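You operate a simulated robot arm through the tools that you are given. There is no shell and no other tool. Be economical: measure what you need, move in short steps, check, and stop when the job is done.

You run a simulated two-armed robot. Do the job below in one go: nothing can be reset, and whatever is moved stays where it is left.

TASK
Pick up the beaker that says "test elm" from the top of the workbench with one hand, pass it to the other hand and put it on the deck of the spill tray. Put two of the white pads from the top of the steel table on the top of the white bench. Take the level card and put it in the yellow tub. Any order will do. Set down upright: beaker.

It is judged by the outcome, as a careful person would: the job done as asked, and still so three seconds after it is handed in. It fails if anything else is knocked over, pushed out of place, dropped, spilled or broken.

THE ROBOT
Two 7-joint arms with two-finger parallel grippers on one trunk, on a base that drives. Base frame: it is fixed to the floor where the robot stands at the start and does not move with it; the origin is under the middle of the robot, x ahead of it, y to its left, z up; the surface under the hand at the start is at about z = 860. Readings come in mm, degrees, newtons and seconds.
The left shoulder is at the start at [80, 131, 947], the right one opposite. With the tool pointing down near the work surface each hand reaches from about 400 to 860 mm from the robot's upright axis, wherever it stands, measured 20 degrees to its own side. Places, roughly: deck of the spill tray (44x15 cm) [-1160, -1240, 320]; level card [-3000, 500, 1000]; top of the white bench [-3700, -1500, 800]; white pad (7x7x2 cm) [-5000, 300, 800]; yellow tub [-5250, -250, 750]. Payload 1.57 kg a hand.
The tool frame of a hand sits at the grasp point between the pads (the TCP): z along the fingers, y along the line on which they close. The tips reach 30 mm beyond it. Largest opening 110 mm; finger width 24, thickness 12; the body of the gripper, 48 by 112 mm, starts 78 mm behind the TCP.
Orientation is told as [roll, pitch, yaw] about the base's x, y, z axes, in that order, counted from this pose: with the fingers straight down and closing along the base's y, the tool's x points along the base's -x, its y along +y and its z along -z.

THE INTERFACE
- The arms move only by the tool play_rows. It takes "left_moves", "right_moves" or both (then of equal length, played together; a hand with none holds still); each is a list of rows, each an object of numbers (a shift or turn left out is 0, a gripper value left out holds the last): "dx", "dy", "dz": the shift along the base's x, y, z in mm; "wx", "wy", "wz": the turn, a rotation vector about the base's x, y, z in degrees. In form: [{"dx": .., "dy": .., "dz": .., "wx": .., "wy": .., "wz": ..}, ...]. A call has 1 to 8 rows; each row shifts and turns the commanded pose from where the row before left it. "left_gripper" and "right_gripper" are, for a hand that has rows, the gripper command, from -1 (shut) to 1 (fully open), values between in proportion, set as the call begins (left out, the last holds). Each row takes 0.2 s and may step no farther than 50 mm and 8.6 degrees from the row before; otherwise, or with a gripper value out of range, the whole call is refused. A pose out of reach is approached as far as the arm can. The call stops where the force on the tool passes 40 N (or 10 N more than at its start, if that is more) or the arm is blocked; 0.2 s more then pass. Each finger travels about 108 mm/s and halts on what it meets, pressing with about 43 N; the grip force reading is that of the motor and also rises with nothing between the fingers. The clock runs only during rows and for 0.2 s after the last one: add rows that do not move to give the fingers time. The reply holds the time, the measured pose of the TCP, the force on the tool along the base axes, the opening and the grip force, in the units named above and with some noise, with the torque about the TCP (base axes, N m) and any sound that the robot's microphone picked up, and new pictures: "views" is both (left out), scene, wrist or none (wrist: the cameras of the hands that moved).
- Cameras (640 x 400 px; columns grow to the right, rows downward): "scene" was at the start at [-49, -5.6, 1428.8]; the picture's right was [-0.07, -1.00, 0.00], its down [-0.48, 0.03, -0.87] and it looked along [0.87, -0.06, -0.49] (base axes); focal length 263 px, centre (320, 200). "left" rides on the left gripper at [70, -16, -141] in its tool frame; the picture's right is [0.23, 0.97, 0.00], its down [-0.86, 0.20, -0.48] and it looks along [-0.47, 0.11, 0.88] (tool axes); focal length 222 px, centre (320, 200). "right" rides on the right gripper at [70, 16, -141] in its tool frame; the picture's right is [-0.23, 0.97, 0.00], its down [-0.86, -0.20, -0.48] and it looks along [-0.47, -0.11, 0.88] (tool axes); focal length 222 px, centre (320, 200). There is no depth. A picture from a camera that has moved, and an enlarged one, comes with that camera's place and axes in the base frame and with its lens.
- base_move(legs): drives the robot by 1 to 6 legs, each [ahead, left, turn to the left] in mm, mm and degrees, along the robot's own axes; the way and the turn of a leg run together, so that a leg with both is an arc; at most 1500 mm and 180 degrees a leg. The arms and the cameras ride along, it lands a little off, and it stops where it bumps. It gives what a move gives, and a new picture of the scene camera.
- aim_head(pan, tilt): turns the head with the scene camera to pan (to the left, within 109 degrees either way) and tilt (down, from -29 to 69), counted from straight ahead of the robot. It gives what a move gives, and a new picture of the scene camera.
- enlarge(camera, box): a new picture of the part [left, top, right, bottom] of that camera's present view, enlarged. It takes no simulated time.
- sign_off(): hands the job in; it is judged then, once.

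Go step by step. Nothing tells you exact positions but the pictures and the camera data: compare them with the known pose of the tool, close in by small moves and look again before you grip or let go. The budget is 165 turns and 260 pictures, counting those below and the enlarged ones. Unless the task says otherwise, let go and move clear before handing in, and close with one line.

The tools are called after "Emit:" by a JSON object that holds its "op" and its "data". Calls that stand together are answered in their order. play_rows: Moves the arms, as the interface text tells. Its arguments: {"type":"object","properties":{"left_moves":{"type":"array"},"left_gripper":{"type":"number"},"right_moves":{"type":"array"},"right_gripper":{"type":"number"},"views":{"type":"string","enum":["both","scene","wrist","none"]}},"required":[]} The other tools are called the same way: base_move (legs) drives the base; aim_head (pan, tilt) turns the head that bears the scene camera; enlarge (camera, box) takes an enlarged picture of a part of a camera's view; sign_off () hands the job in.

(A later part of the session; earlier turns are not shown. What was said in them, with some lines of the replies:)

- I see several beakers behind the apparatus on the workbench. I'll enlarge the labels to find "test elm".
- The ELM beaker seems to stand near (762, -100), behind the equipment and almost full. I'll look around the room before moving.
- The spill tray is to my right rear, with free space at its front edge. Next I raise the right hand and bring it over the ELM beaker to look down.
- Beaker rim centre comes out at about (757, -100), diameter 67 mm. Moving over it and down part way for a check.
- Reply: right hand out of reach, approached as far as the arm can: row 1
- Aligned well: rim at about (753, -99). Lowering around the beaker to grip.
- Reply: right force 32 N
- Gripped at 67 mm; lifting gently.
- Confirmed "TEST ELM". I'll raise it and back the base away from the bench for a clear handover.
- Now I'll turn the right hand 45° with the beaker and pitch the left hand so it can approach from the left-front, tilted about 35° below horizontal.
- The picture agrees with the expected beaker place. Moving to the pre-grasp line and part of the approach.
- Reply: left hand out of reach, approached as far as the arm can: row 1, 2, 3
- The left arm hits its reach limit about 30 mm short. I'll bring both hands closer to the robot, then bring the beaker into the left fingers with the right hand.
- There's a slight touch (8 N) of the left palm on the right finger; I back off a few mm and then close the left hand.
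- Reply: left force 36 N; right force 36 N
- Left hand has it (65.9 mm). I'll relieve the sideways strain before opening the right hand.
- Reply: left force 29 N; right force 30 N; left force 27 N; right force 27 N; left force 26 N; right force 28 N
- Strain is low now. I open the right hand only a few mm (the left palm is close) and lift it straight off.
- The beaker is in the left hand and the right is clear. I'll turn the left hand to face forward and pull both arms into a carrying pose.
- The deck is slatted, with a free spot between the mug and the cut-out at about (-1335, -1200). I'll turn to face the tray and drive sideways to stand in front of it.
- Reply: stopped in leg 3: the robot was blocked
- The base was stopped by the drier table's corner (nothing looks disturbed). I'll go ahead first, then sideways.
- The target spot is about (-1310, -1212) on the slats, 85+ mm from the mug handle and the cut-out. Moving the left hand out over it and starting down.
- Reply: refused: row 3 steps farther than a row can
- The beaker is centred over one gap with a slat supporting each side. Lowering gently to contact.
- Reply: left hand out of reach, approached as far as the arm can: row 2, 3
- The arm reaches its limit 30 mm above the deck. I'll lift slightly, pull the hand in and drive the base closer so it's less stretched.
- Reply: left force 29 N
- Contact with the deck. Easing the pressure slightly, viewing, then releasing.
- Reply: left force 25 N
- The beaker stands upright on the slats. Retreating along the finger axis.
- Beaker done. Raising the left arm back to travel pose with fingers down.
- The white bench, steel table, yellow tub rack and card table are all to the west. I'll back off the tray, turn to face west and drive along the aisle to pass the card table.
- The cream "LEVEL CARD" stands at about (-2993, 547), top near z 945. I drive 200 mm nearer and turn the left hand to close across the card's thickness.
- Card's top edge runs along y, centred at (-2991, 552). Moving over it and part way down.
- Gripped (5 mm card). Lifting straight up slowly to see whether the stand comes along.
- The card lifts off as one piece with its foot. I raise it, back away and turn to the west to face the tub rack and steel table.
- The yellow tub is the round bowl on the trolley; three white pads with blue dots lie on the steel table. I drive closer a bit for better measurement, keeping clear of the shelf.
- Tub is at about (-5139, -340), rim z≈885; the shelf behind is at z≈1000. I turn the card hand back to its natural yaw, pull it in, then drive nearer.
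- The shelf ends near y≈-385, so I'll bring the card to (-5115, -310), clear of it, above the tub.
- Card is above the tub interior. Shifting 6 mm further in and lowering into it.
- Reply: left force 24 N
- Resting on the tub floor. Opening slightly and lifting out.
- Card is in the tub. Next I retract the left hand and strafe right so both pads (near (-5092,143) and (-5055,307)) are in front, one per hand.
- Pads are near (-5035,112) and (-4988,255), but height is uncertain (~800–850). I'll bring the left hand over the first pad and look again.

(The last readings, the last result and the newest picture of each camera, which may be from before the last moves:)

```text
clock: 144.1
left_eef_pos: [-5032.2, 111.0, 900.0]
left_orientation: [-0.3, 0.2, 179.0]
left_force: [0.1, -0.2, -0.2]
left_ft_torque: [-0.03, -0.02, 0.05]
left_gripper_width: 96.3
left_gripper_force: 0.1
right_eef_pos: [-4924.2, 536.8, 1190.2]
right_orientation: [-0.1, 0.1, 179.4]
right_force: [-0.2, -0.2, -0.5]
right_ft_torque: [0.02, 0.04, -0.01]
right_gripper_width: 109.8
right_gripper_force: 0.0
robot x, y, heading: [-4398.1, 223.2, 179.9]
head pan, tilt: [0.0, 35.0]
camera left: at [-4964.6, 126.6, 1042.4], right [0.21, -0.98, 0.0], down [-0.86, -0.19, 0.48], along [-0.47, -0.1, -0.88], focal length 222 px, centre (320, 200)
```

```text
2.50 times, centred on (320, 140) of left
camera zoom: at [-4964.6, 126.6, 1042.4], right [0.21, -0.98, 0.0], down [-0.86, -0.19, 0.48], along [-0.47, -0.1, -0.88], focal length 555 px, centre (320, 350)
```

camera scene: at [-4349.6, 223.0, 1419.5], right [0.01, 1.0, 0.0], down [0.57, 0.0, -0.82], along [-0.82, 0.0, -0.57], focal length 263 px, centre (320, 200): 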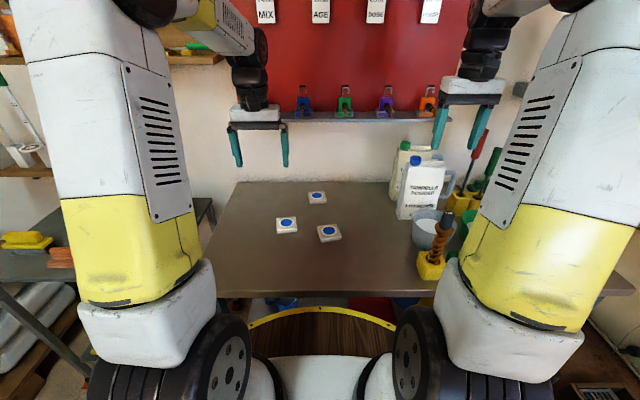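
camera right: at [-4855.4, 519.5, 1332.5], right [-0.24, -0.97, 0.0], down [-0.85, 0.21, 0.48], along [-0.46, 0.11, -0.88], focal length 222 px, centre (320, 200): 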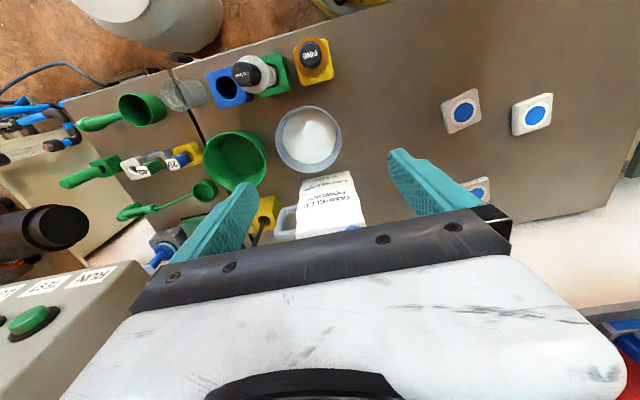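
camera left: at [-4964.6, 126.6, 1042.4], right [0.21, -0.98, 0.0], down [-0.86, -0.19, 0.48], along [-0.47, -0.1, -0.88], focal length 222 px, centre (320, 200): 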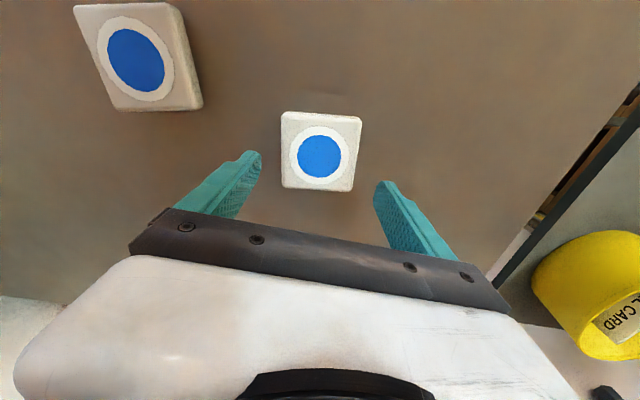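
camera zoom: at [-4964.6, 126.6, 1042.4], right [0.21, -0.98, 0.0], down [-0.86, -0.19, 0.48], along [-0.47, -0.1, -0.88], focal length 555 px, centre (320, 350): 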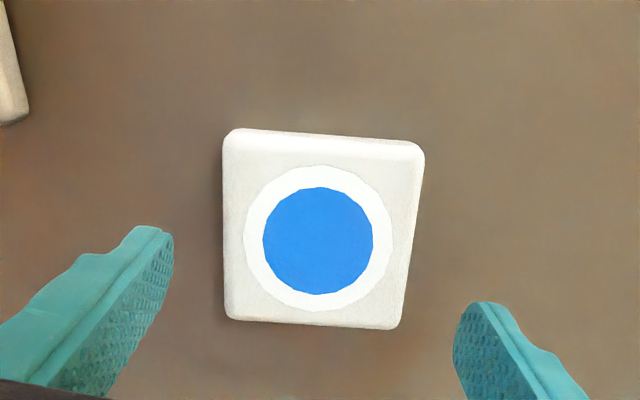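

Parallax puts the pad top near z≈857 at (-5022, 115), turned ~8°. I align and lower carefully.

Emit:
{"op": "play_rows", "data": {"left_moves": [{"dx": 9, "dy": 4, "wz": 8}, {"dz": -10}, {"dz": -6}, {}], "views": "wrist"}}

Emit:
{"op": "enlarge", "data": {"camera": "left", "box": [200, 80, 440, 240]}}

```text
clock: 145.1
left_eef_pos: [-5024.1, 114.9, 883.9]
left_orientation: [-0.2, 0.1, -173.0]
left_force: [0.4, 0.2, 0.4]
left_ft_torque: [0.01, -0.01, -0.02]
left_gripper_width: 96.5
left_gripper_force: 0.1
right_eef_pos: [-4924.5, 537.1, 1190.4]
right_orientation: [-0.2, 0.1, 179.4]
right_force: [0.1, -0.1, 0.4]
right_ft_torque: [-0.02, 0.02, -0.01]
right_gripper_width: 110.0
right_gripper_force: 0.0
robot x, y, heading: [-4401.6, 217.2, 179.7]
head pan, tilt: [0.0, 35.0]
camera left: at [-4958.5, 140.3, 1026.7], right [0.34, -0.94, 0.0], down [-0.83, -0.31, 0.48], along [-0.45, -0.16, -0.88], focal length 222 px, centre (320, 200)
```

left: 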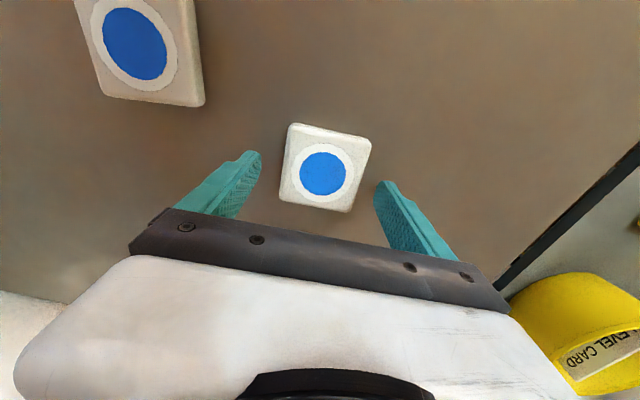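

```text
2.50 times, centred on (320, 160) of left
camera zoom: at [-4958.5, 140.3, 1026.7], right [0.34, -0.94, 0.0], down [-0.83, -0.31, 0.48], along [-0.45, -0.16, -0.88], focal length 555 px, centre (320, 300)
```

zoom: 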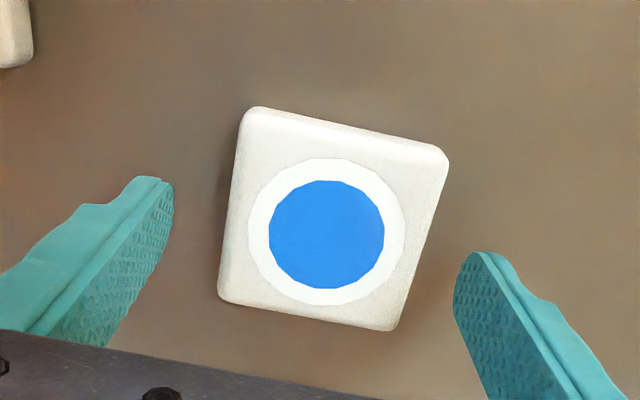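

Emit:
{"op": "play_rows", "data": {"left_moves": [{"dz": -5}, {"dz": -4}, {"dz": -3}, {}], "views": "none"}}

```text
clock: 146.1
left_eef_pos: [-5023.7, 115.7, 871.7]
left_orientation: [-0.4, 0.2, -173.0]
left_force: [0.4, -0.3, 0.5]
left_ft_torque: [-0.02, -0.01, 0.05]
left_gripper_width: 96.1
left_gripper_force: 0.2
right_eef_pos: [-4924.3, 536.7, 1190.5]
right_orientation: [-0.1, 0.1, 179.4]
right_force: [-0.6, 0.7, -0.1]
right_ft_torque: [0.0, 0.01, -0.04]
right_gripper_width: 109.7
right_gripper_force: 0.1
robot x, y, heading: [-4401.8, 222.0, 179.6]
head pan, tilt: [0.0, 35.0]
```

Emit:
{"op": "play_rows", "data": {"left_moves": [{"dz": -3}, {"dz": -2}, {"dz": -2}, {}], "views": "wrist"}}

```text
clock: 146.8
left_eef_pos: [-5024.3, 115.6, 871.0]
left_orientation: [-0.2, -0.1, -173.0]
left_force: [8.2, 0.0, 13.6]
left_ft_torque: [-0.69, -0.33, 0.46]
left_gripper_width: 96.6
left_gripper_force: 0.9
right_eef_pos: [-4924.6, 536.1, 1190.6]
right_orientation: [-0.1, 0.1, 179.3]
right_force: [-0.7, -0.5, 0.4]
right_ft_torque: [-0.01, 0.02, 0.02]
right_gripper_width: 109.8
right_gripper_force: 0.0
robot x, y, heading: [-4399.5, 219.4, 179.7]
head pan, tilt: [0.0, 35.0]
stopped in row 3 (left hand): the force on the tool passed its limit at 45 N (the readings are from after the stop); the commanded pose is now the measured one
camera left: at [-4958.6, 140.6, 1012.6], right [0.35, -0.94, -0.01], down [-0.82, -0.31, 0.48], along [-0.45, -0.16, -0.88], focal length 222 px, centre (320, 200)
```

left: 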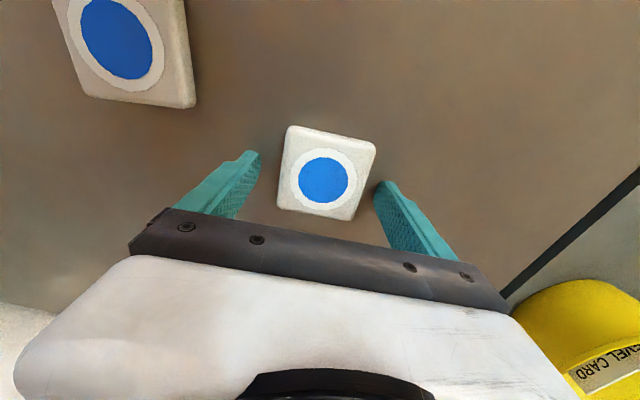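

Tips touched the table at TCP z≈870 (table ≈ 840). Raising 3 mm and closing on the pad.

Emit:
{"op": "play_rows", "data": {"left_moves": [{"dz": 3}, {}], "views": "none"}}

Emit:
{"op": "play_rows", "data": {"left_moves": [{}, {}, {}], "left_gripper": -1, "views": "none"}}

Emit:
{"op": "play_rows", "data": {"left_moves": [{"dz": 8}, {"dz": 15}, {"dz": 30}, {"dz": 40}, {"dz": 45}], "views": "wrist"}}

```text
clock: 147.4
left_eef_pos: [-5026.4, 115.6, 872.1]
left_orientation: [-0.3, 0.0, -172.9]
left_force: [-0.1, -0.5, -0.3]
left_ft_torque: [-0.03, -0.03, 0.0]
left_gripper_width: 96.0
left_gripper_force: 0.0
right_eef_pos: [-4924.2, 536.0, 1190.0]
right_orientation: [-0.1, 0.2, 179.5]
right_force: [0.0, -0.2, 0.0]
right_ft_torque: [-0.01, -0.03, 0.0]
right_gripper_width: 110.1
right_gripper_force: 0.1
robot x, y, heading: [-4400.7, 221.8, 179.6]
head pan, tilt: [0.0, 35.0]
```

```text
clock: 148.2
left_eef_pos: [-5025.3, 116.1, 872.3]
left_orientation: [-0.3, 0.0, -173.0]
left_force: [-0.2, -1.3, 0.2]
left_ft_torque: [-0.11, 0.05, 0.0]
left_gripper_width: 64.8
left_gripper_force: 42.3
right_eef_pos: [-4923.8, 536.2, 1191.8]
right_orientation: [-0.2, 0.2, 179.4]
right_force: [-0.6, -0.5, -0.7]
right_ft_torque: [0.03, -0.01, -0.01]
right_gripper_width: 110.0
right_gripper_force: 0.1
robot x, y, heading: [-4404.1, 217.2, 179.5]
head pan, tilt: [0.0, 35.0]
```

```text
clock: 149.4
left_eef_pos: [-5025.0, 115.7, 1009.6]
left_orientation: [-0.2, 0.0, -172.9]
left_force: [0.0, 0.6, -1.1]
left_ft_torque: [0.02, -0.02, -0.02]
left_gripper_width: 64.9
left_gripper_force: 42.8
right_eef_pos: [-4924.9, 537.0, 1190.6]
right_orientation: [-0.1, 0.1, 179.4]
right_force: [0.0, 0.2, 0.0]
right_ft_torque: [-0.03, -0.01, 0.01]
right_gripper_width: 110.1
right_gripper_force: 0.1
robot x, y, heading: [-4400.0, 225.8, 179.6]
head pan, tilt: [0.0, 35.0]
camera left: at [-4959.0, 140.6, 1152.6], right [0.34, -0.94, -0.01], down [-0.82, -0.31, 0.48], along [-0.45, -0.16, -0.88], focal length 222 px, centre (320, 200)
```

left: 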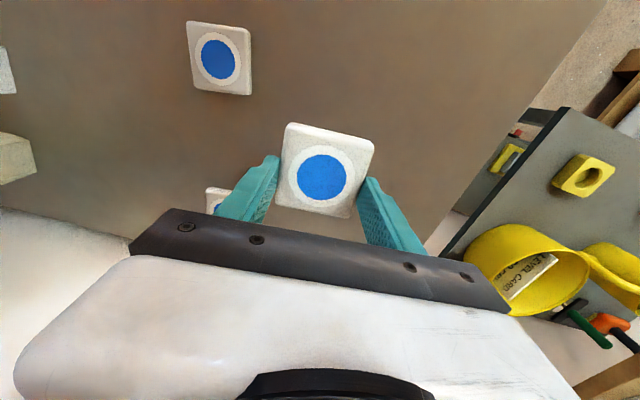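

Pad one is held. Moving the left hand aside and the right hand over pad two at about (-4978, 256).

Emit:
{"op": "play_rows", "data": {"left_moves": [{"dx": 10, "dy": -25, "dz": 35}, {"dx": 10, "dy": -25, "dz": 35}, {"dx": 10, "dy": -25, "dz": 35}, {"dx": 10, "dy": -25}, {"dy": -20}, {}, {}, {}], "right_moves": [{"dx": -9, "dy": -47}, {"dx": -9, "dy": -47}, {"dx": -9, "dy": -47}, {"dx": -9, "dy": -47}, {"dx": -9, "dy": -47}, {"dx": -9, "dy": -46}, {"dz": -45}, {"dz": -45}], "right_gripper": 0.75, "views": "none"}}

Emit:
{"op": "play_rows", "data": {"right_moves": [{"dz": -45}, {"dz": -45}, {"dz": -45}, {"dz": -35}, {"dz": -25}, {}], "views": "wrist"}}

Emit:
{"op": "enlarge", "data": {"camera": "right", "box": [200, 80, 440, 240]}}

```text
clock: 151.2
left_eef_pos: [-4985.1, -4.3, 1116.5]
left_orientation: [-0.3, 0.0, -172.9]
left_force: [-0.2, 0.8, 0.3]
left_ft_torque: [0.01, 0.05, 0.04]
left_gripper_width: 64.9
left_gripper_force: 42.7
right_eef_pos: [-4978.2, 255.4, 1101.1]
right_orientation: [-0.2, 0.0, 179.5]
right_force: [0.0, 0.6, -0.4]
right_ft_torque: [-0.01, 0.02, 0.02]
right_gripper_width: 96.2
right_gripper_force: 0.1
robot x, y, heading: [-4399.2, 223.7, 179.7]
head pan, tilt: [0.0, 35.0]
```

```text
clock: 152.6
left_eef_pos: [-4985.6, -4.7, 1114.6]
left_orientation: [-0.3, -0.1, -173.0]
left_force: [-0.6, 0.0, -0.4]
left_ft_torque: [0.02, 0.01, 0.0]
left_gripper_width: 64.8
left_gripper_force: 42.8
right_eef_pos: [-4979.0, 256.3, 906.4]
right_orientation: [-0.1, 0.1, 179.5]
right_force: [0.0, 0.1, -0.6]
right_ft_torque: [-0.02, -0.02, 0.02]
right_gripper_width: 96.4
right_gripper_force: 0.0
robot x, y, heading: [-4402.1, 222.7, 179.5]
head pan, tilt: [0.0, 35.0]
camera right: at [-4910.1, 238.2, 1047.8], right [-0.24, -0.97, 0.0], down [-0.85, 0.21, 0.48], along [-0.46, 0.11, -0.88], focal length 222 px, centre (320, 200)
```

right: 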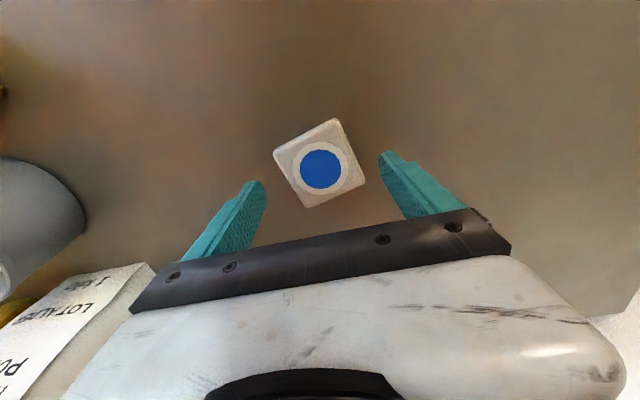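

```text
2.50 times, centred on (320, 160) of right
camera zoom: at [-4910.1, 238.2, 1047.8], right [-0.24, -0.97, 0.0], down [-0.85, 0.21, 0.48], along [-0.46, 0.11, -0.88], focal length 555 px, centre (320, 300)
```

zoom: 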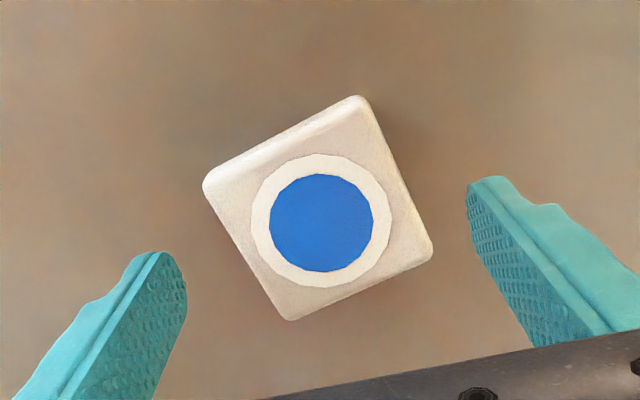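

Emit:
{"op": "play_rows", "data": {"right_moves": [{"dy": -1, "wz": 7}, {"dy": -1, "wz": 7}, {"dz": -14}, {"dz": -12}, {}], "views": "wrist"}}

Emit:
{"op": "enlarge", "data": {"camera": "right", "box": [200, 80, 440, 240]}}

```text
clock: 153.8
left_eef_pos: [-4985.3, -4.3, 1114.6]
left_orientation: [-0.3, 0.0, -173.0]
left_force: [0.5, 0.6, -1.0]
left_ft_torque: [-0.03, -0.03, 0.0]
left_gripper_width: 64.8
left_gripper_force: 43.1
right_eef_pos: [-4978.0, 253.4, 880.2]
right_orientation: [0.0, 0.1, -166.6]
right_force: [-0.6, -0.1, 0.6]
right_ft_torque: [-0.02, -0.01, 0.0]
right_gripper_width: 96.3
right_gripper_force: 0.0
robot x, y, heading: [-4400.8, 221.4, 179.6]
head pan, tilt: [0.0, 35.0]
camera right: at [-4907.3, 253.9, 1021.4], right [0.0, -1.0, 0.0], down [-0.88, 0.0, 0.48], along [-0.48, 0.0, -0.88], focal length 222 px, centre (320, 200)
```

right: 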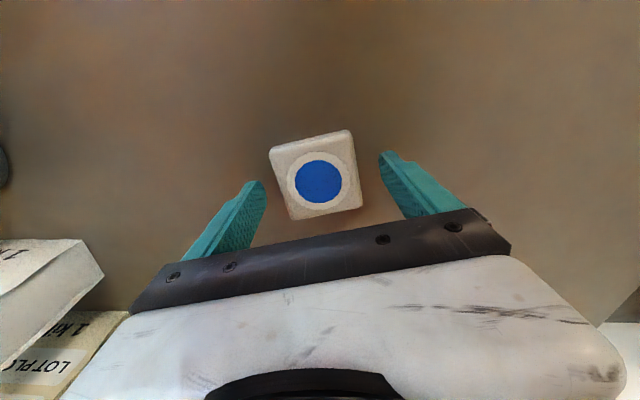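

```text
2.50 times, centred on (320, 160) of right
camera zoom: at [-4907.3, 253.9, 1021.4], right [0.0, -1.0, 0.0], down [-0.88, 0.0, 0.48], along [-0.48, 0.0, -0.88], focal length 555 px, centre (320, 300)
```

zoom: 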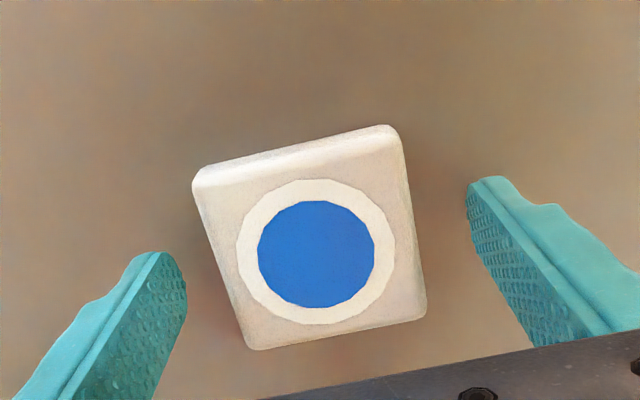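

Aligned. Lowering to just above the table and gripping pad two.

Emit:
{"op": "play_rows", "data": {"right_moves": [{"dz": -4}, {"dz": -3}, {}], "views": "none"}}

Emit:
{"op": "play_rows", "data": {"right_moves": [{}, {}, {}, {}], "right_gripper": -1, "views": "none"}}

Emit:
{"op": "play_rows", "data": {"right_moves": [{"dz": 8}, {"dz": 15}, {"dz": 30}, {"dz": 40}, {"dz": 45}, {"dz": 45}, {"dz": 40}, {}], "views": "both"}}

```text
clock: 154.6
left_eef_pos: [-4985.3, -5.3, 1114.9]
left_orientation: [-0.3, 0.0, -173.0]
left_force: [0.0, -0.4, 0.1]
left_ft_torque: [0.01, 0.0, 0.01]
left_gripper_width: 64.6
left_gripper_force: 42.8
right_eef_pos: [-4978.2, 254.3, 873.2]
right_orientation: [-0.2, 0.1, -166.6]
right_force: [0.4, 0.5, -0.2]
right_ft_torque: [0.03, -0.01, 0.0]
right_gripper_width: 96.3
right_gripper_force: 0.1
robot x, y, heading: [-4402.9, 223.8, 179.7]
head pan, tilt: [0.0, 35.0]
```

```text
clock: 155.6
left_eef_pos: [-4986.1, -5.5, 1114.7]
left_orientation: [-0.3, 0.0, -173.1]
left_force: [-0.2, 0.5, -1.5]
left_ft_torque: [0.0, -0.01, 0.0]
left_gripper_width: 64.6
left_gripper_force: 42.9
right_eef_pos: [-4979.1, 252.7, 873.0]
right_orientation: [-0.1, 0.1, -166.6]
right_force: [0.1, 1.0, -0.7]
right_ft_torque: [-0.01, -0.03, 0.0]
right_gripper_width: 65.0
right_gripper_force: 43.6
robot x, y, heading: [-4401.4, 223.0, 179.8]
head pan, tilt: [0.0, 35.0]
```

```text
clock: 157.4
left_eef_pos: [-4985.8, -4.2, 1115.6]
left_orientation: [-0.3, 0.0, -173.0]
left_force: [0.2, 0.4, -2.1]
left_ft_torque: [0.01, -0.03, 0.04]
left_gripper_width: 64.9
left_gripper_force: 42.9
right_eef_pos: [-4979.0, 253.7, 1096.1]
right_orientation: [0.0, 0.0, -166.6]
right_force: [-0.1, 0.1, -1.5]
right_ft_torque: [0.02, -0.02, -0.01]
right_gripper_width: 64.9
right_gripper_force: 42.8
robot x, y, heading: [-4399.6, 226.4, 180.0]
head pan, tilt: [0.0, 35.0]
camera scene: at [-4349.6, 223.0, 1419.5], right [0.01, 1.0, 0.0], down [0.57, 0.0, -0.82], along [-0.82, 0.0, -0.57], focal length 263 px, centre (320, 200)
camera right: at [-4908.0, 253.7, 1238.9], right [0.0, -1.0, 0.0], down [-0.88, 0.0, 0.48], along [-0.48, 0.0, -0.88], focal length 222 px, centre (320, 200)
```

scene: 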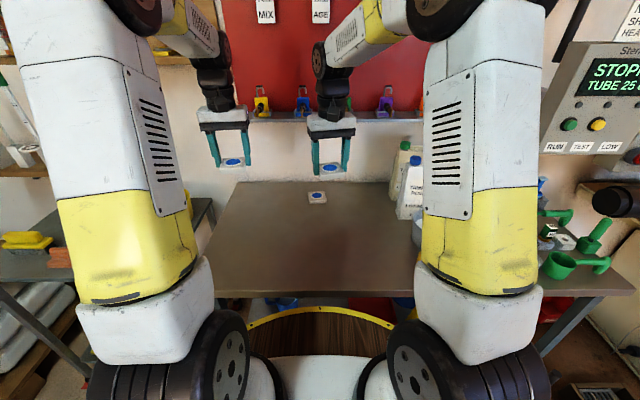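
right: 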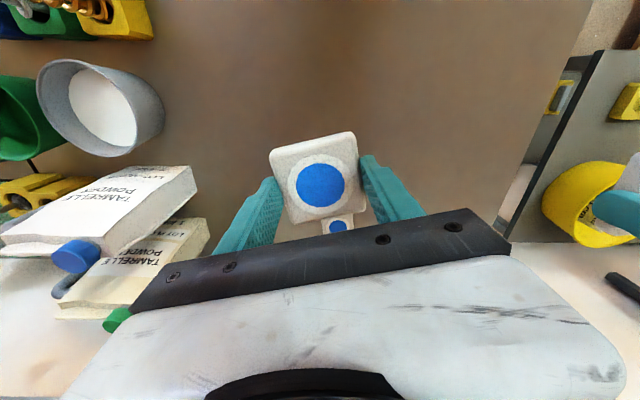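

Both pads are held. Backing away and turning to face the white bench to the south.

Emit:
{"op": "base_move", "data": {"legs": [[-500, 0, 0], [0, 0, 90], [800, 0, 0]]}}

Emit:
{"op": "enlarge", "data": {"camera": "scene", "box": [160, 100, 480, 300]}}

```text
clock: 168.1
left_eef_pos: [-3659.2, -1169.4, 1115.9]
left_orientation: [-0.3, -0.1, -82.0]
left_force: [-0.1, 0.0, -0.6]
left_ft_torque: [0.02, 0.0, -0.01]
left_gripper_width: 65.2
left_gripper_force: 42.9
right_eef_pos: [-3917.7, -1168.4, 1096.5]
right_orientation: [-0.1, 0.1, -75.7]
right_force: [0.3, -0.2, -0.6]
right_ft_torque: [0.01, 0.02, 0.01]
right_gripper_width: 64.7
right_gripper_force: 43.2
robot x, y, heading: [-3896.4, -587.3, -89.5]
head pan, tilt: [0.0, 35.0]
camera scene: at [-3895.9, -536.9, 1419.5], right [-1.0, -0.01, 0.0], down [-0.01, 0.57, -0.82], along [0.01, -0.82, -0.57], focal length 263 px, centre (320, 200)
```

scene: 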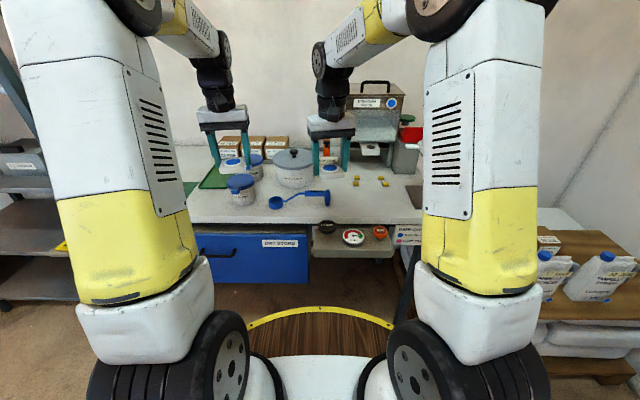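

```text
2.00 times, centred on (320, 200) of scene
camera zoom: at [-3895.9, -536.9, 1419.5], right [-1.0, -0.01, 0.0], down [-0.01, 0.57, -0.82], along [0.01, -0.82, -0.57], focal length 527 px, centre (320, 200)
```

zoom: 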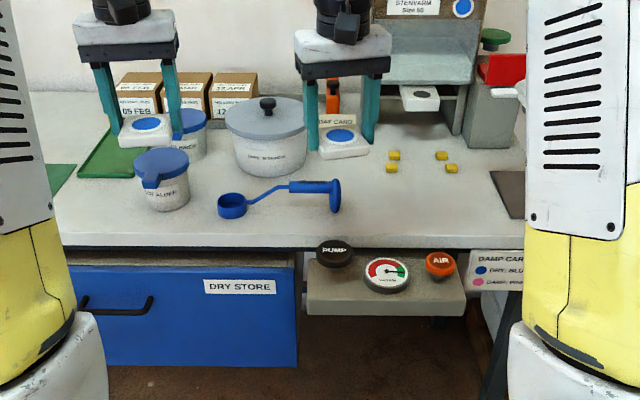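

The bench's front strip right of the blue scoop is free, around x -4200…-3950, y≈-1345. I'll shift the base so both hands can set their pads there.

Emit:
{"op": "base_move", "data": {"legs": [[50, -175, 0]]}}

Emit:
{"op": "enlarge", "data": {"camera": "scene", "box": [160, 100, 480, 300]}}

Emit:
{"op": "play_rows", "data": {"left_moves": [{}], "right_moves": [{}], "views": "wrist"}}

```text
clock: 169.6
left_eef_pos: [-3833.3, -1221.3, 1114.1]
left_orientation: [-0.3, 0.0, -82.2]
left_force: [-0.1, 0.2, 0.0]
left_ft_torque: [0.0, 0.01, 0.0]
left_gripper_width: 65.0
left_gripper_force: 42.7
right_eef_pos: [-4091.6, -1220.0, 1097.0]
right_orientation: [-0.1, 0.1, -75.7]
right_force: [0.0, -0.3, -0.1]
right_ft_torque: [0.01, 0.03, 0.03]
right_gripper_width: 64.8
right_gripper_force: 42.9
robot x, y, heading: [-4071.6, -645.5, -89.0]
head pan, tilt: [0.0, 35.0]
camera scene: at [-4070.9, -589.1, 1419.5], right [-1.0, -0.01, 0.0], down [-0.01, 0.57, -0.82], along [0.01, -0.82, -0.57], focal length 263 px, centre (320, 200)
```

scene: 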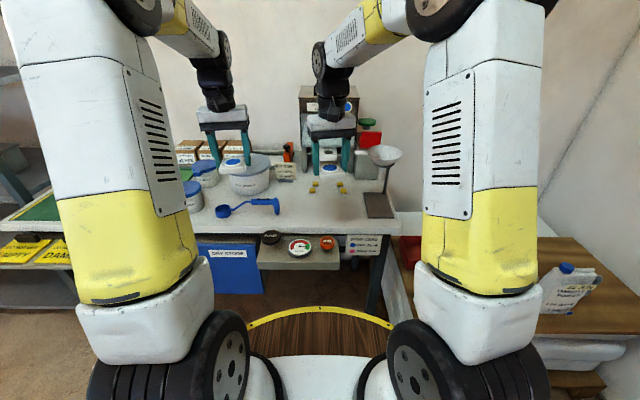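

```text
2.00 times, centred on (320, 200) of scene
camera zoom: at [-4070.9, -589.1, 1419.5], right [-1.0, -0.01, 0.0], down [-0.01, 0.57, -0.82], along [0.01, -0.82, -0.57], focal length 527 px, centre (320, 200)
```

zoom: 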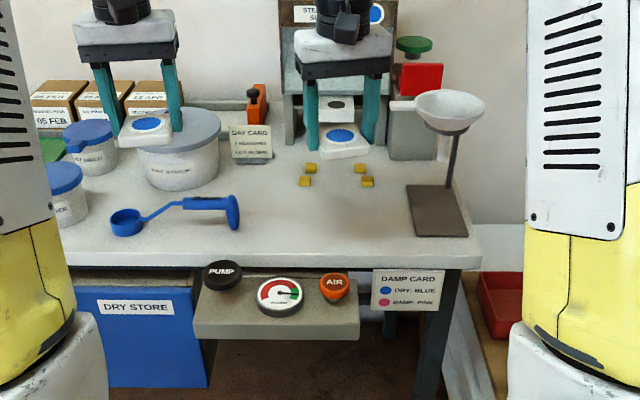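

```text
clock: 170.0
left_eef_pos: [-3834.4, -1221.5, 1114.9]
left_orientation: [-0.3, 0.0, -82.0]
left_force: [0.5, 0.6, -1.8]
left_ft_torque: [0.0, -0.01, 0.01]
left_gripper_width: 64.7
left_gripper_force: 42.7
right_eef_pos: [-4091.6, -1219.9, 1095.6]
right_orientation: [0.0, 0.1, -75.8]
right_force: [0.5, 0.2, -1.0]
right_ft_torque: [-0.03, 0.01, 0.02]
right_gripper_width: 65.0
right_gripper_force: 42.9
robot x, y, heading: [-4069.3, -641.9, -89.5]
head pan, tilt: [0.0, 35.0]
camera right: at [-4093.3, -1148.4, 1238.4], right [1.0, 0.02, 0.0], down [0.02, -0.88, 0.48], along [0.01, -0.48, -0.88], focal length 222 px, centre (320, 200)
camera left: at [-3859.7, -1153.7, 1257.4], right [0.93, 0.36, -0.01], down [0.32, -0.82, 0.48], along [0.17, -0.45, -0.88], focal length 222 px, centre (320, 200)
```

right: 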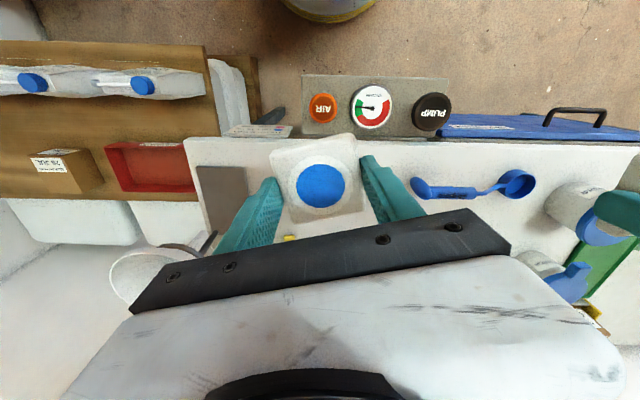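
left: 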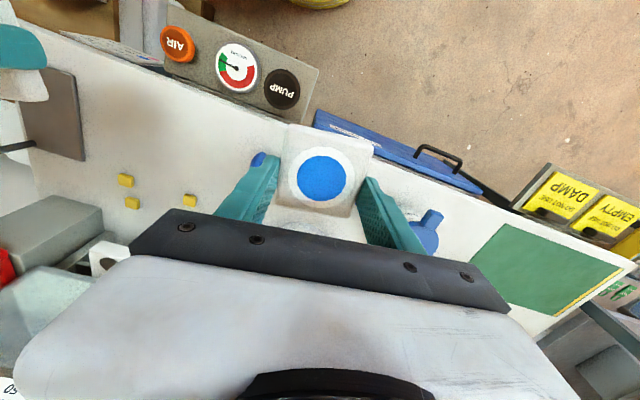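

Free area confirmed: x -4205…-3920, y -1255…-1480. Lowering the right pad toward (-4115, -1350).

Emit:
{"op": "play_rows", "data": {"right_moves": [{"dx": -12, "dy": -43}, {"dx": -12, "dy": -43}, {"dy": -44}, {"dz": -45}, {"dz": -45}, {"dz": -45}, {"dz": -35}, {}], "views": "both"}}

Emit:
{"op": "enlarge", "data": {"camera": "scene", "box": [160, 100, 480, 300]}}

```text
clock: 171.8
left_eef_pos: [-3833.6, -1222.5, 1115.6]
left_orientation: [-0.4, 0.0, -82.2]
left_force: [0.5, -0.4, -0.3]
left_ft_torque: [0.01, 0.01, 0.01]
left_gripper_width: 64.8
left_gripper_force: 43.1
right_eef_pos: [-4116.1, -1349.3, 926.6]
right_orientation: [-0.1, 0.1, -75.8]
right_force: [0.4, 0.1, -1.5]
right_ft_torque: [0.02, 0.01, 0.0]
right_gripper_width: 65.0
right_gripper_force: 43.4
robot x, y, heading: [-4067.9, -643.2, -89.2]
head pan, tilt: [0.0, 35.0]
camera scene: at [-4071.0, -589.2, 1419.5], right [-1.0, -0.01, 0.0], down [-0.01, 0.57, -0.82], along [0.01, -0.82, -0.57], focal length 263 px, centre (320, 200)
camera right: at [-4117.7, -1278.2, 1068.2], right [1.0, 0.02, 0.0], down [0.02, -0.88, 0.48], along [0.01, -0.48, -0.88], focal length 222 px, centre (320, 200)
```

scene: 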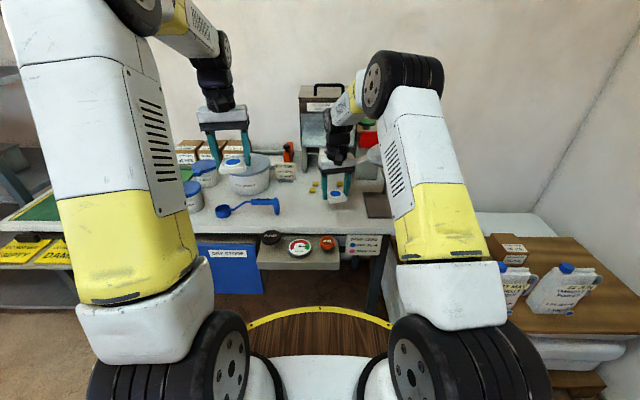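
right: 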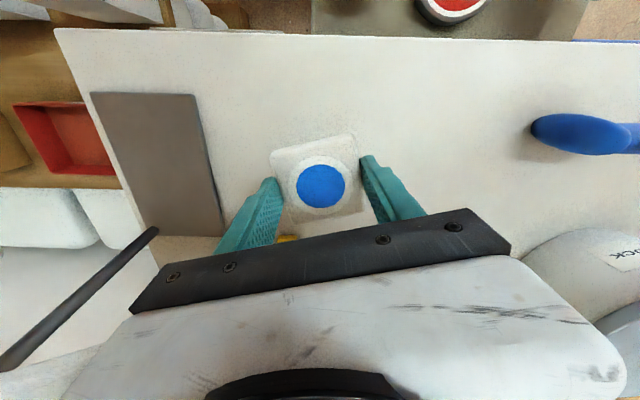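

```text
2.00 times, centred on (320, 200) of scene
camera zoom: at [-4071.0, -589.2, 1419.5], right [-1.0, -0.01, 0.0], down [-0.01, 0.57, -0.82], along [0.01, -0.82, -0.57], focal length 527 px, centre (320, 200)
```

zoom: 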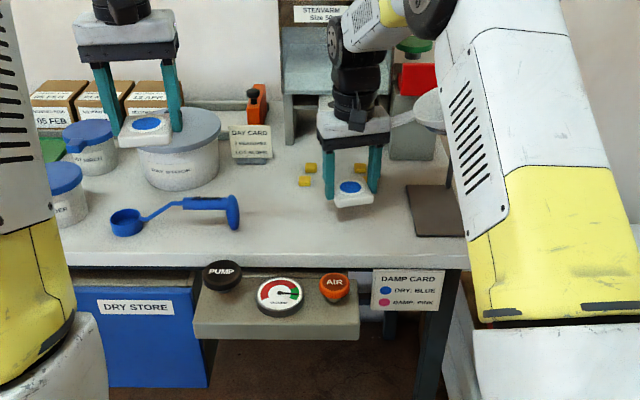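

Emit:
{"op": "play_rows", "data": {"right_moves": [{"dz": -20}, {"dz": -12}, {"dz": -5}, {"dz": -4}, {}], "views": "none"}}

```text
clock: 173.0
left_eef_pos: [-3833.6, -1222.0, 1115.1]
left_orientation: [-0.3, 0.1, -82.1]
left_force: [0.6, -0.6, -0.6]
left_ft_torque: [-0.02, 0.02, 0.0]
left_gripper_width: 64.9
left_gripper_force: 43.2
right_eef_pos: [-4116.1, -1349.2, 886.2]
right_orientation: [-0.1, 0.1, -75.8]
right_force: [-0.2, 0.6, -1.3]
right_ft_torque: [0.0, 0.01, 0.02]
right_gripper_width: 64.9
right_gripper_force: 43.4
robot x, y, heading: [-4073.2, -644.5, -89.5]
head pan, tilt: [0.0, 35.0]
```

Emit:
{"op": "play_rows", "data": {"right_moves": [{"dz": -4}, {"dz": -3}, {"dz": -3}, {"dz": -2}, {}], "views": "wrist"}}

```text
clock: 173.9
left_eef_pos: [-3834.3, -1221.2, 1114.8]
left_orientation: [-0.3, -0.1, -82.0]
left_force: [-0.1, -0.1, -0.7]
left_ft_torque: [-0.03, 0.02, 0.02]
left_gripper_width: 64.9
left_gripper_force: 43.1
right_eef_pos: [-4116.0, -1350.7, 879.3]
right_orientation: [-0.1, -0.4, -75.7]
right_force: [-0.3, -1.4, 5.6]
right_ft_torque: [0.13, 0.08, 0.0]
right_gripper_width: 64.7
right_gripper_force: 43.7
robot x, y, heading: [-4068.4, -643.6, -89.5]
head pan, tilt: [0.0, 35.0]
stopped in row 4 (right hand): the force on the tool passed its limit at 48 N (the readings are from after the stop); the commanded pose is now the measured one
camera right: at [-4116.9, -1279.3, 1021.3], right [1.0, 0.02, 0.0], down [0.02, -0.87, 0.48], along [0.01, -0.48, -0.87], focal length 222 px, centre (320, 200)
```

right: 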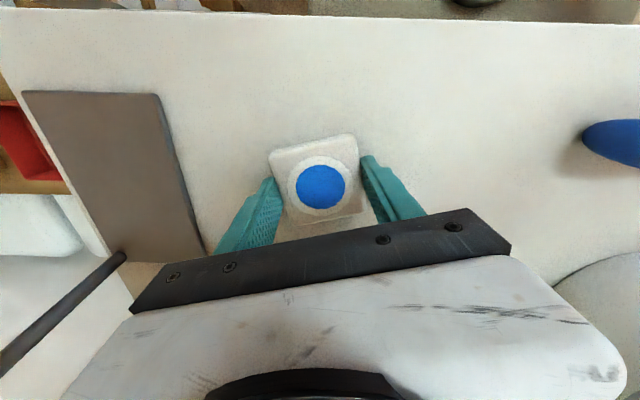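

Pad is down on the bench (contact at TCP z≈879). Releasing and lifting.

Emit:
{"op": "play_rows", "data": {"right_moves": [{}, {}, {}], "right_gripper": 0.5, "views": "none"}}

Emit:
{"op": "play_rows", "data": {"right_moves": [{"dz": 10}, {"dz": 25}, {"dz": 40}, {"dz": 45}, {"dz": 45}, {"dy": 40, "dz": 20}, {"dx": -25, "dy": 40}, {"dx": -25, "dy": 40}], "views": "both"}}

```text
clock: 174.7
left_eef_pos: [-3833.7, -1220.4, 1115.4]
left_orientation: [-0.2, -0.1, -82.1]
left_force: [-0.5, -0.5, -0.9]
left_ft_torque: [0.01, 0.05, -0.02]
left_gripper_width: 64.9
left_gripper_force: 42.5
right_eef_pos: [-4116.2, -1352.8, 880.9]
right_orientation: [-0.1, -0.4, -75.8]
right_force: [-11.0, -6.2, 13.8]
right_ft_torque: [0.13, -0.17, 0.02]
right_gripper_width: 71.8
right_gripper_force: 0.0
robot x, y, heading: [-4070.3, -644.1, -89.3]
head pan, tilt: [0.0, 35.0]
```

```text
clock: 176.5
left_eef_pos: [-3832.3, -1221.7, 1114.1]
left_orientation: [-0.3, 0.0, -82.0]
left_force: [-0.5, -0.3, -0.6]
left_ft_torque: [-0.01, 0.04, 0.03]
left_gripper_width: 64.7
left_gripper_force: 43.3
right_eef_pos: [-4164.0, -1231.7, 1062.1]
right_orientation: [-0.2, -0.1, -75.8]
right_force: [0.8, 0.2, -1.3]
right_ft_torque: [0.03, -0.01, 0.02]
right_gripper_width: 82.3
right_gripper_force: 0.1
robot x, y, heading: [-4069.5, -638.3, -89.2]
head pan, tilt: [0.0, 35.0]
camera scene: at [-4070.8, -589.4, 1419.5], right [-1.0, -0.01, 0.0], down [-0.01, 0.57, -0.82], along [0.01, -0.82, -0.57], focal length 263 px, centre (320, 200)
camera right: at [-4166.7, -1158.6, 1203.9], right [1.0, 0.02, 0.0], down [0.02, -0.88, 0.48], along [0.01, -0.48, -0.88], focal length 222 px, centre (320, 200)
```

scene: 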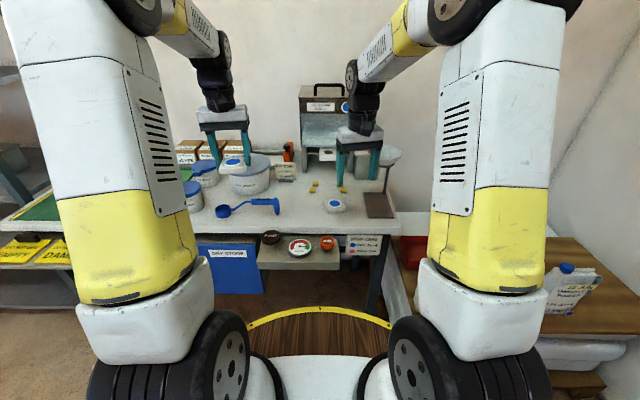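
right: 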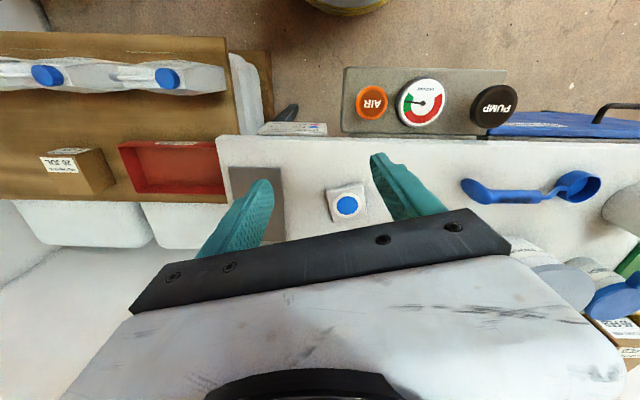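

Pad one is placed. Now the left hand sets its pad at about (-3992, -1345).

Emit:
{"op": "play_rows", "data": {"left_moves": [{"dx": -40, "dy": -20}, {"dx": -40, "dy": -20}, {"dx": -40, "dy": -28}, {"dx": -38, "dy": -28}, {"dy": -28, "dz": -35}, {"dz": -45}, {"dz": -45}, {"dz": -45}], "right_moves": [{"dx": -40, "dy": 20}, {"dx": -40, "dy": 20}, {}, {}, {}, {}, {}, {}], "views": "both"}}

```text
clock: 178.3
left_eef_pos: [-3993.2, -1344.8, 945.5]
left_orientation: [-0.2, -0.1, -82.0]
left_force: [0.4, 0.3, 0.4]
left_ft_torque: [-0.02, 0.03, 0.0]
left_gripper_width: 64.8
left_gripper_force: 43.3
right_eef_pos: [-4246.0, -1189.4, 1064.3]
right_orientation: [0.0, -0.2, -75.7]
right_force: [-0.9, -0.1, -0.5]
right_ft_torque: [-0.01, 0.02, 0.01]
right_gripper_width: 82.6
right_gripper_force: 0.0
robot x, y, heading: [-4073.1, -636.4, -89.6]
head pan, tilt: [0.0, 35.0]
camera scene: at [-4071.1, -588.7, 1419.5], right [-1.0, -0.01, 0.0], down [-0.01, 0.57, -0.82], along [0.01, -0.82, -0.57], focal length 263 px, centre (320, 200)
camera right: at [-4247.6, -1118.1, 1204.7], right [1.0, 0.02, 0.0], down [0.02, -0.88, 0.48], along [0.01, -0.48, -0.88], focal length 222 px, centre (320, 200)
camera left: at [-4018.3, -1277.4, 1087.3], right [0.93, 0.36, -0.01], down [0.32, -0.82, 0.48], along [0.17, -0.45, -0.88], focal length 222 px, centre (320, 200)
```

scene: 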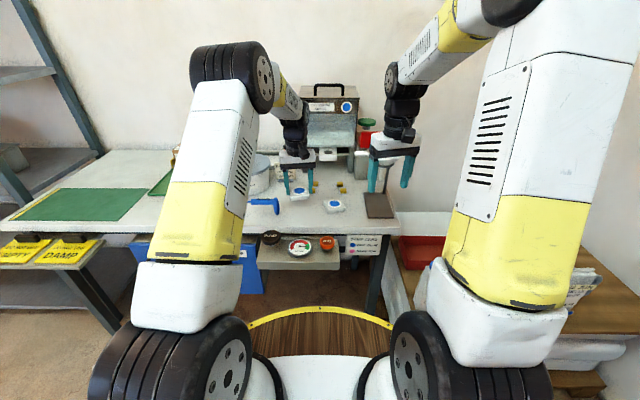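
right: 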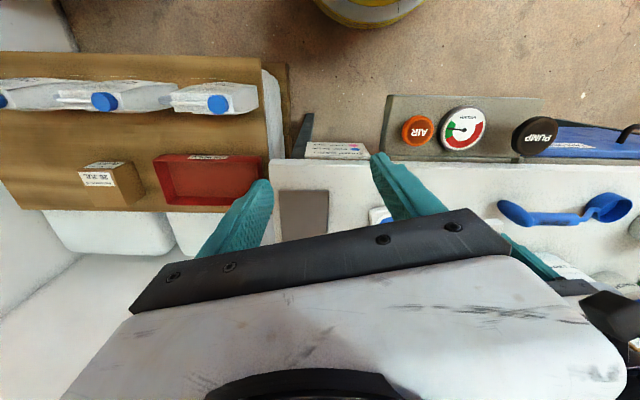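
left: 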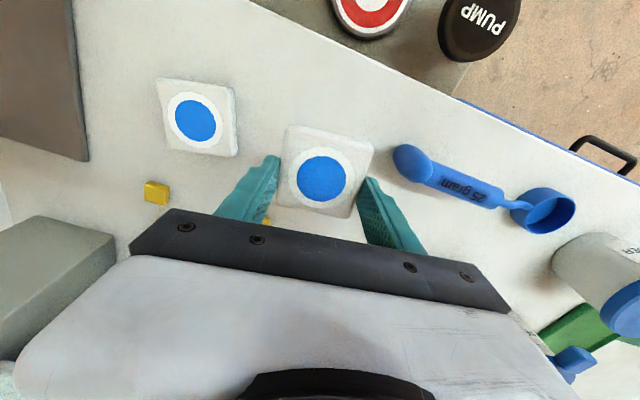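

Emit:
{"op": "play_rows", "data": {"left_moves": [{"dx": -6, "dz": -30}, {"dz": -20}, {"dz": -8}, {"dz": -3}, {}], "views": "none"}}

Emit:
{"op": "play_rows", "data": {"left_moves": [{"dz": -2}, {"dz": -2}, {"dz": -2}, {}], "views": "wrist"}}

```text
clock: 179.5
left_eef_pos: [-3996.1, -1345.9, 883.1]
left_orientation: [-0.2, 0.0, -82.2]
left_force: [-0.1, 0.2, -0.7]
left_ft_torque: [0.0, -0.04, -0.02]
left_gripper_width: 65.0
left_gripper_force: 43.2
right_eef_pos: [-4246.5, -1188.9, 1062.9]
right_orientation: [-0.1, -0.1, -75.7]
right_force: [-0.2, 0.4, -0.6]
right_ft_torque: [0.03, -0.02, 0.01]
right_gripper_width: 82.7
right_gripper_force: 0.0
robot x, y, heading: [-4070.1, -644.2, -89.4]
head pan, tilt: [0.0, 35.0]
```

```text
clock: 180.5
left_eef_pos: [-3998.0, -1345.7, 880.0]
left_orientation: [-0.4, -0.4, -82.1]
left_force: [0.6, 3.9, 39.8]
left_ft_torque: [0.18, -0.19, -0.03]
left_gripper_width: 65.0
left_gripper_force: 42.8
right_eef_pos: [-4247.1, -1189.7, 1064.2]
right_orientation: [-0.1, -0.2, -75.7]
right_force: [0.2, -0.2, -0.4]
right_ft_torque: [0.03, 0.02, 0.03]
right_gripper_width: 82.3
right_gripper_force: 0.1
robot x, y, heading: [-4068.7, -641.2, -89.7]
head pan, tilt: [0.0, 35.0]
camera left: at [-4023.8, -1277.4, 1023.1], right [0.93, 0.36, -0.01], down [0.32, -0.82, 0.48], along [0.17, -0.45, -0.88], focal length 222 px, centre (320, 200)
```

left: 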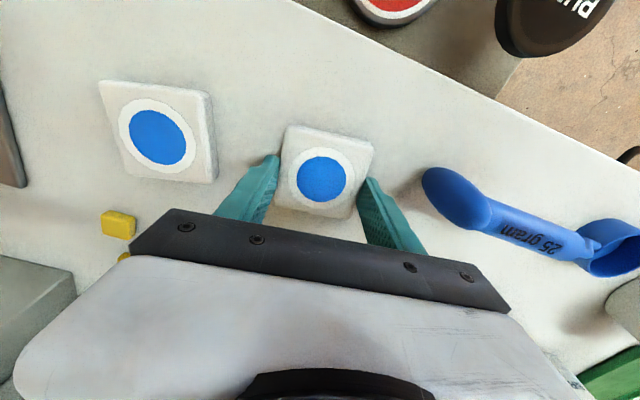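

Touching the bench; easing up 3 mm, releasing and lifting away.

Emit:
{"op": "play_rows", "data": {"left_moves": [{"dz": 3}, {}], "views": "none"}}

Emit:
{"op": "play_rows", "data": {"left_moves": [{}, {}, {}], "left_gripper": 0.4, "views": "none"}}

Emit:
{"op": "play_rows", "data": {"left_moves": [{"dz": 10}, {"dz": 25}, {"dz": 40}, {"dz": 45}, {"dz": 45}, {"dy": 40}, {"dx": 25, "dy": 40}, {"dx": 25, "dy": 30}], "views": "both"}}

Emit:
{"op": "enlarge", "data": {"camera": "scene", "box": [160, 100, 480, 300]}}

```text
clock: 181.1
left_eef_pos: [-3998.4, -1346.1, 881.2]
left_orientation: [-0.2, -0.1, -82.1]
left_force: [-0.6, -6.4, 18.8]
left_ft_torque: [-0.7, -0.06, -0.03]
left_gripper_width: 64.9
left_gripper_force: 42.4
right_eef_pos: [-4246.3, -1190.3, 1062.5]
right_orientation: [0.0, -0.2, -75.7]
right_force: [0.0, -0.4, 0.7]
right_ft_torque: [-0.04, -0.01, 0.0]
right_gripper_width: 82.6
right_gripper_force: 0.1
robot x, y, heading: [-4073.9, -641.5, -89.2]
head pan, tilt: [0.0, 35.0]
```

```text
clock: 181.9
left_eef_pos: [-3996.6, -1344.1, 880.0]
left_orientation: [-0.2, 0.1, -82.1]
left_force: [-2.4, 1.0, 3.3]
left_ft_torque: [-0.01, -0.01, 0.05]
left_gripper_width: 75.2
left_gripper_force: 0.0
right_eef_pos: [-4246.9, -1190.9, 1062.9]
right_orientation: [0.0, -0.2, -75.7]
right_force: [0.4, 0.5, 0.5]
right_ft_torque: [0.04, -0.02, 0.01]
right_gripper_width: 82.3
right_gripper_force: 0.1
robot x, y, heading: [-4069.2, -639.7, -89.1]
head pan, tilt: [0.0, 35.0]
```

```text
clock: 183.7
left_eef_pos: [-3948.0, -1234.5, 1046.6]
left_orientation: [-0.3, 0.0, -82.1]
left_force: [0.1, 0.0, -0.6]
left_ft_torque: [0.01, -0.01, 0.01]
left_gripper_width: 76.9
left_gripper_force: 0.1
right_eef_pos: [-4245.8, -1190.7, 1061.9]
right_orientation: [0.0, -0.3, -75.7]
right_force: [-1.3, 0.0, 0.0]
right_ft_torque: [0.01, -0.01, -0.02]
right_gripper_width: 82.7
right_gripper_force: 0.1
robot x, y, heading: [-4067.5, -640.1, -89.3]
head pan, tilt: [0.0, 35.0]
camera scene: at [-4071.3, -589.3, 1419.5], right [-1.0, -0.01, 0.0], down [-0.01, 0.57, -0.82], along [0.01, -0.82, -0.57], focal length 263 px, centre (320, 200)
camera left: at [-3974.1, -1167.2, 1188.9], right [0.93, 0.36, -0.01], down [0.32, -0.82, 0.48], along [0.17, -0.45, -0.88], focal length 222 px, centre (320, 200)
```

scene: 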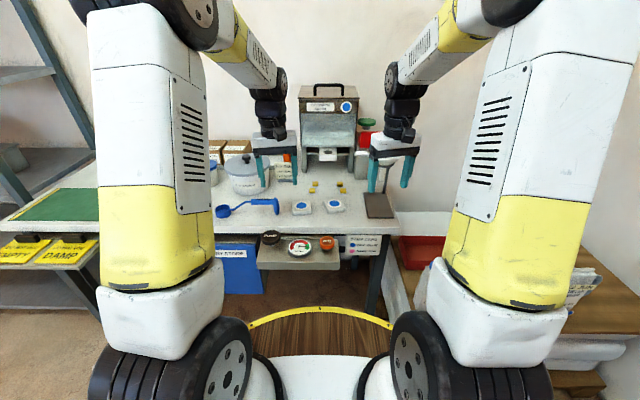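
left: 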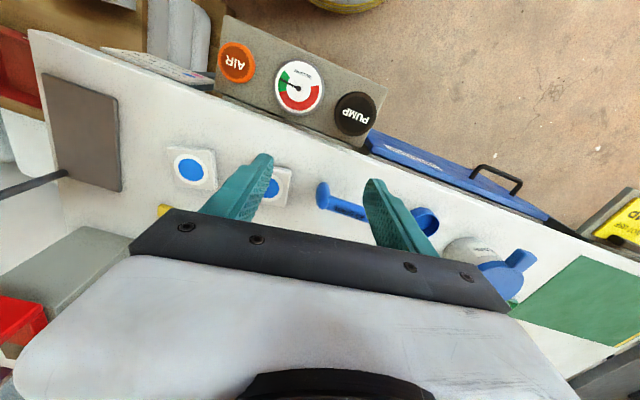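

```text
2.00 times, centred on (320, 200) of scene
camera zoom: at [-4071.3, -589.3, 1419.5], right [-1.0, -0.01, 0.0], down [-0.01, 0.57, -0.82], along [0.01, -0.82, -0.57], focal length 527 px, centre (320, 200)
```

zoom: 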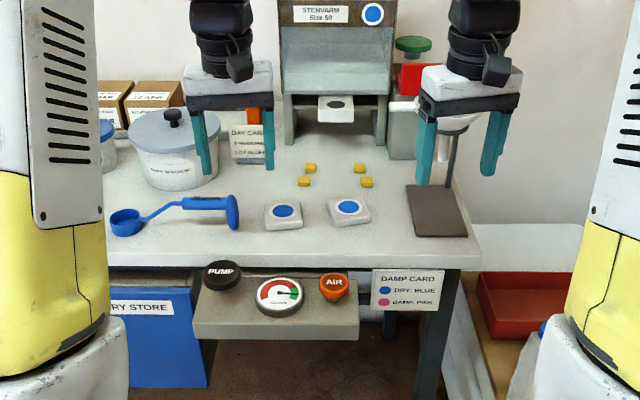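

The beaker stands on the tray deck, the card is in the tub, and both pads lie on the white bench with the hands clear. I'll hand in.

Emit:
{"op": "sign_off", "data": {}}

```text
The job is handed in.
```

The job is handed in: the "test elm" beaker was passed from the right hand to the left and stands upright on the spill tray deck. The level card, lifted with its foot, is in the yellow tub, and two white pads are on the white bench. While driving, the base stopped against something by the drier table; nothing on it looked disturbed in the picture.
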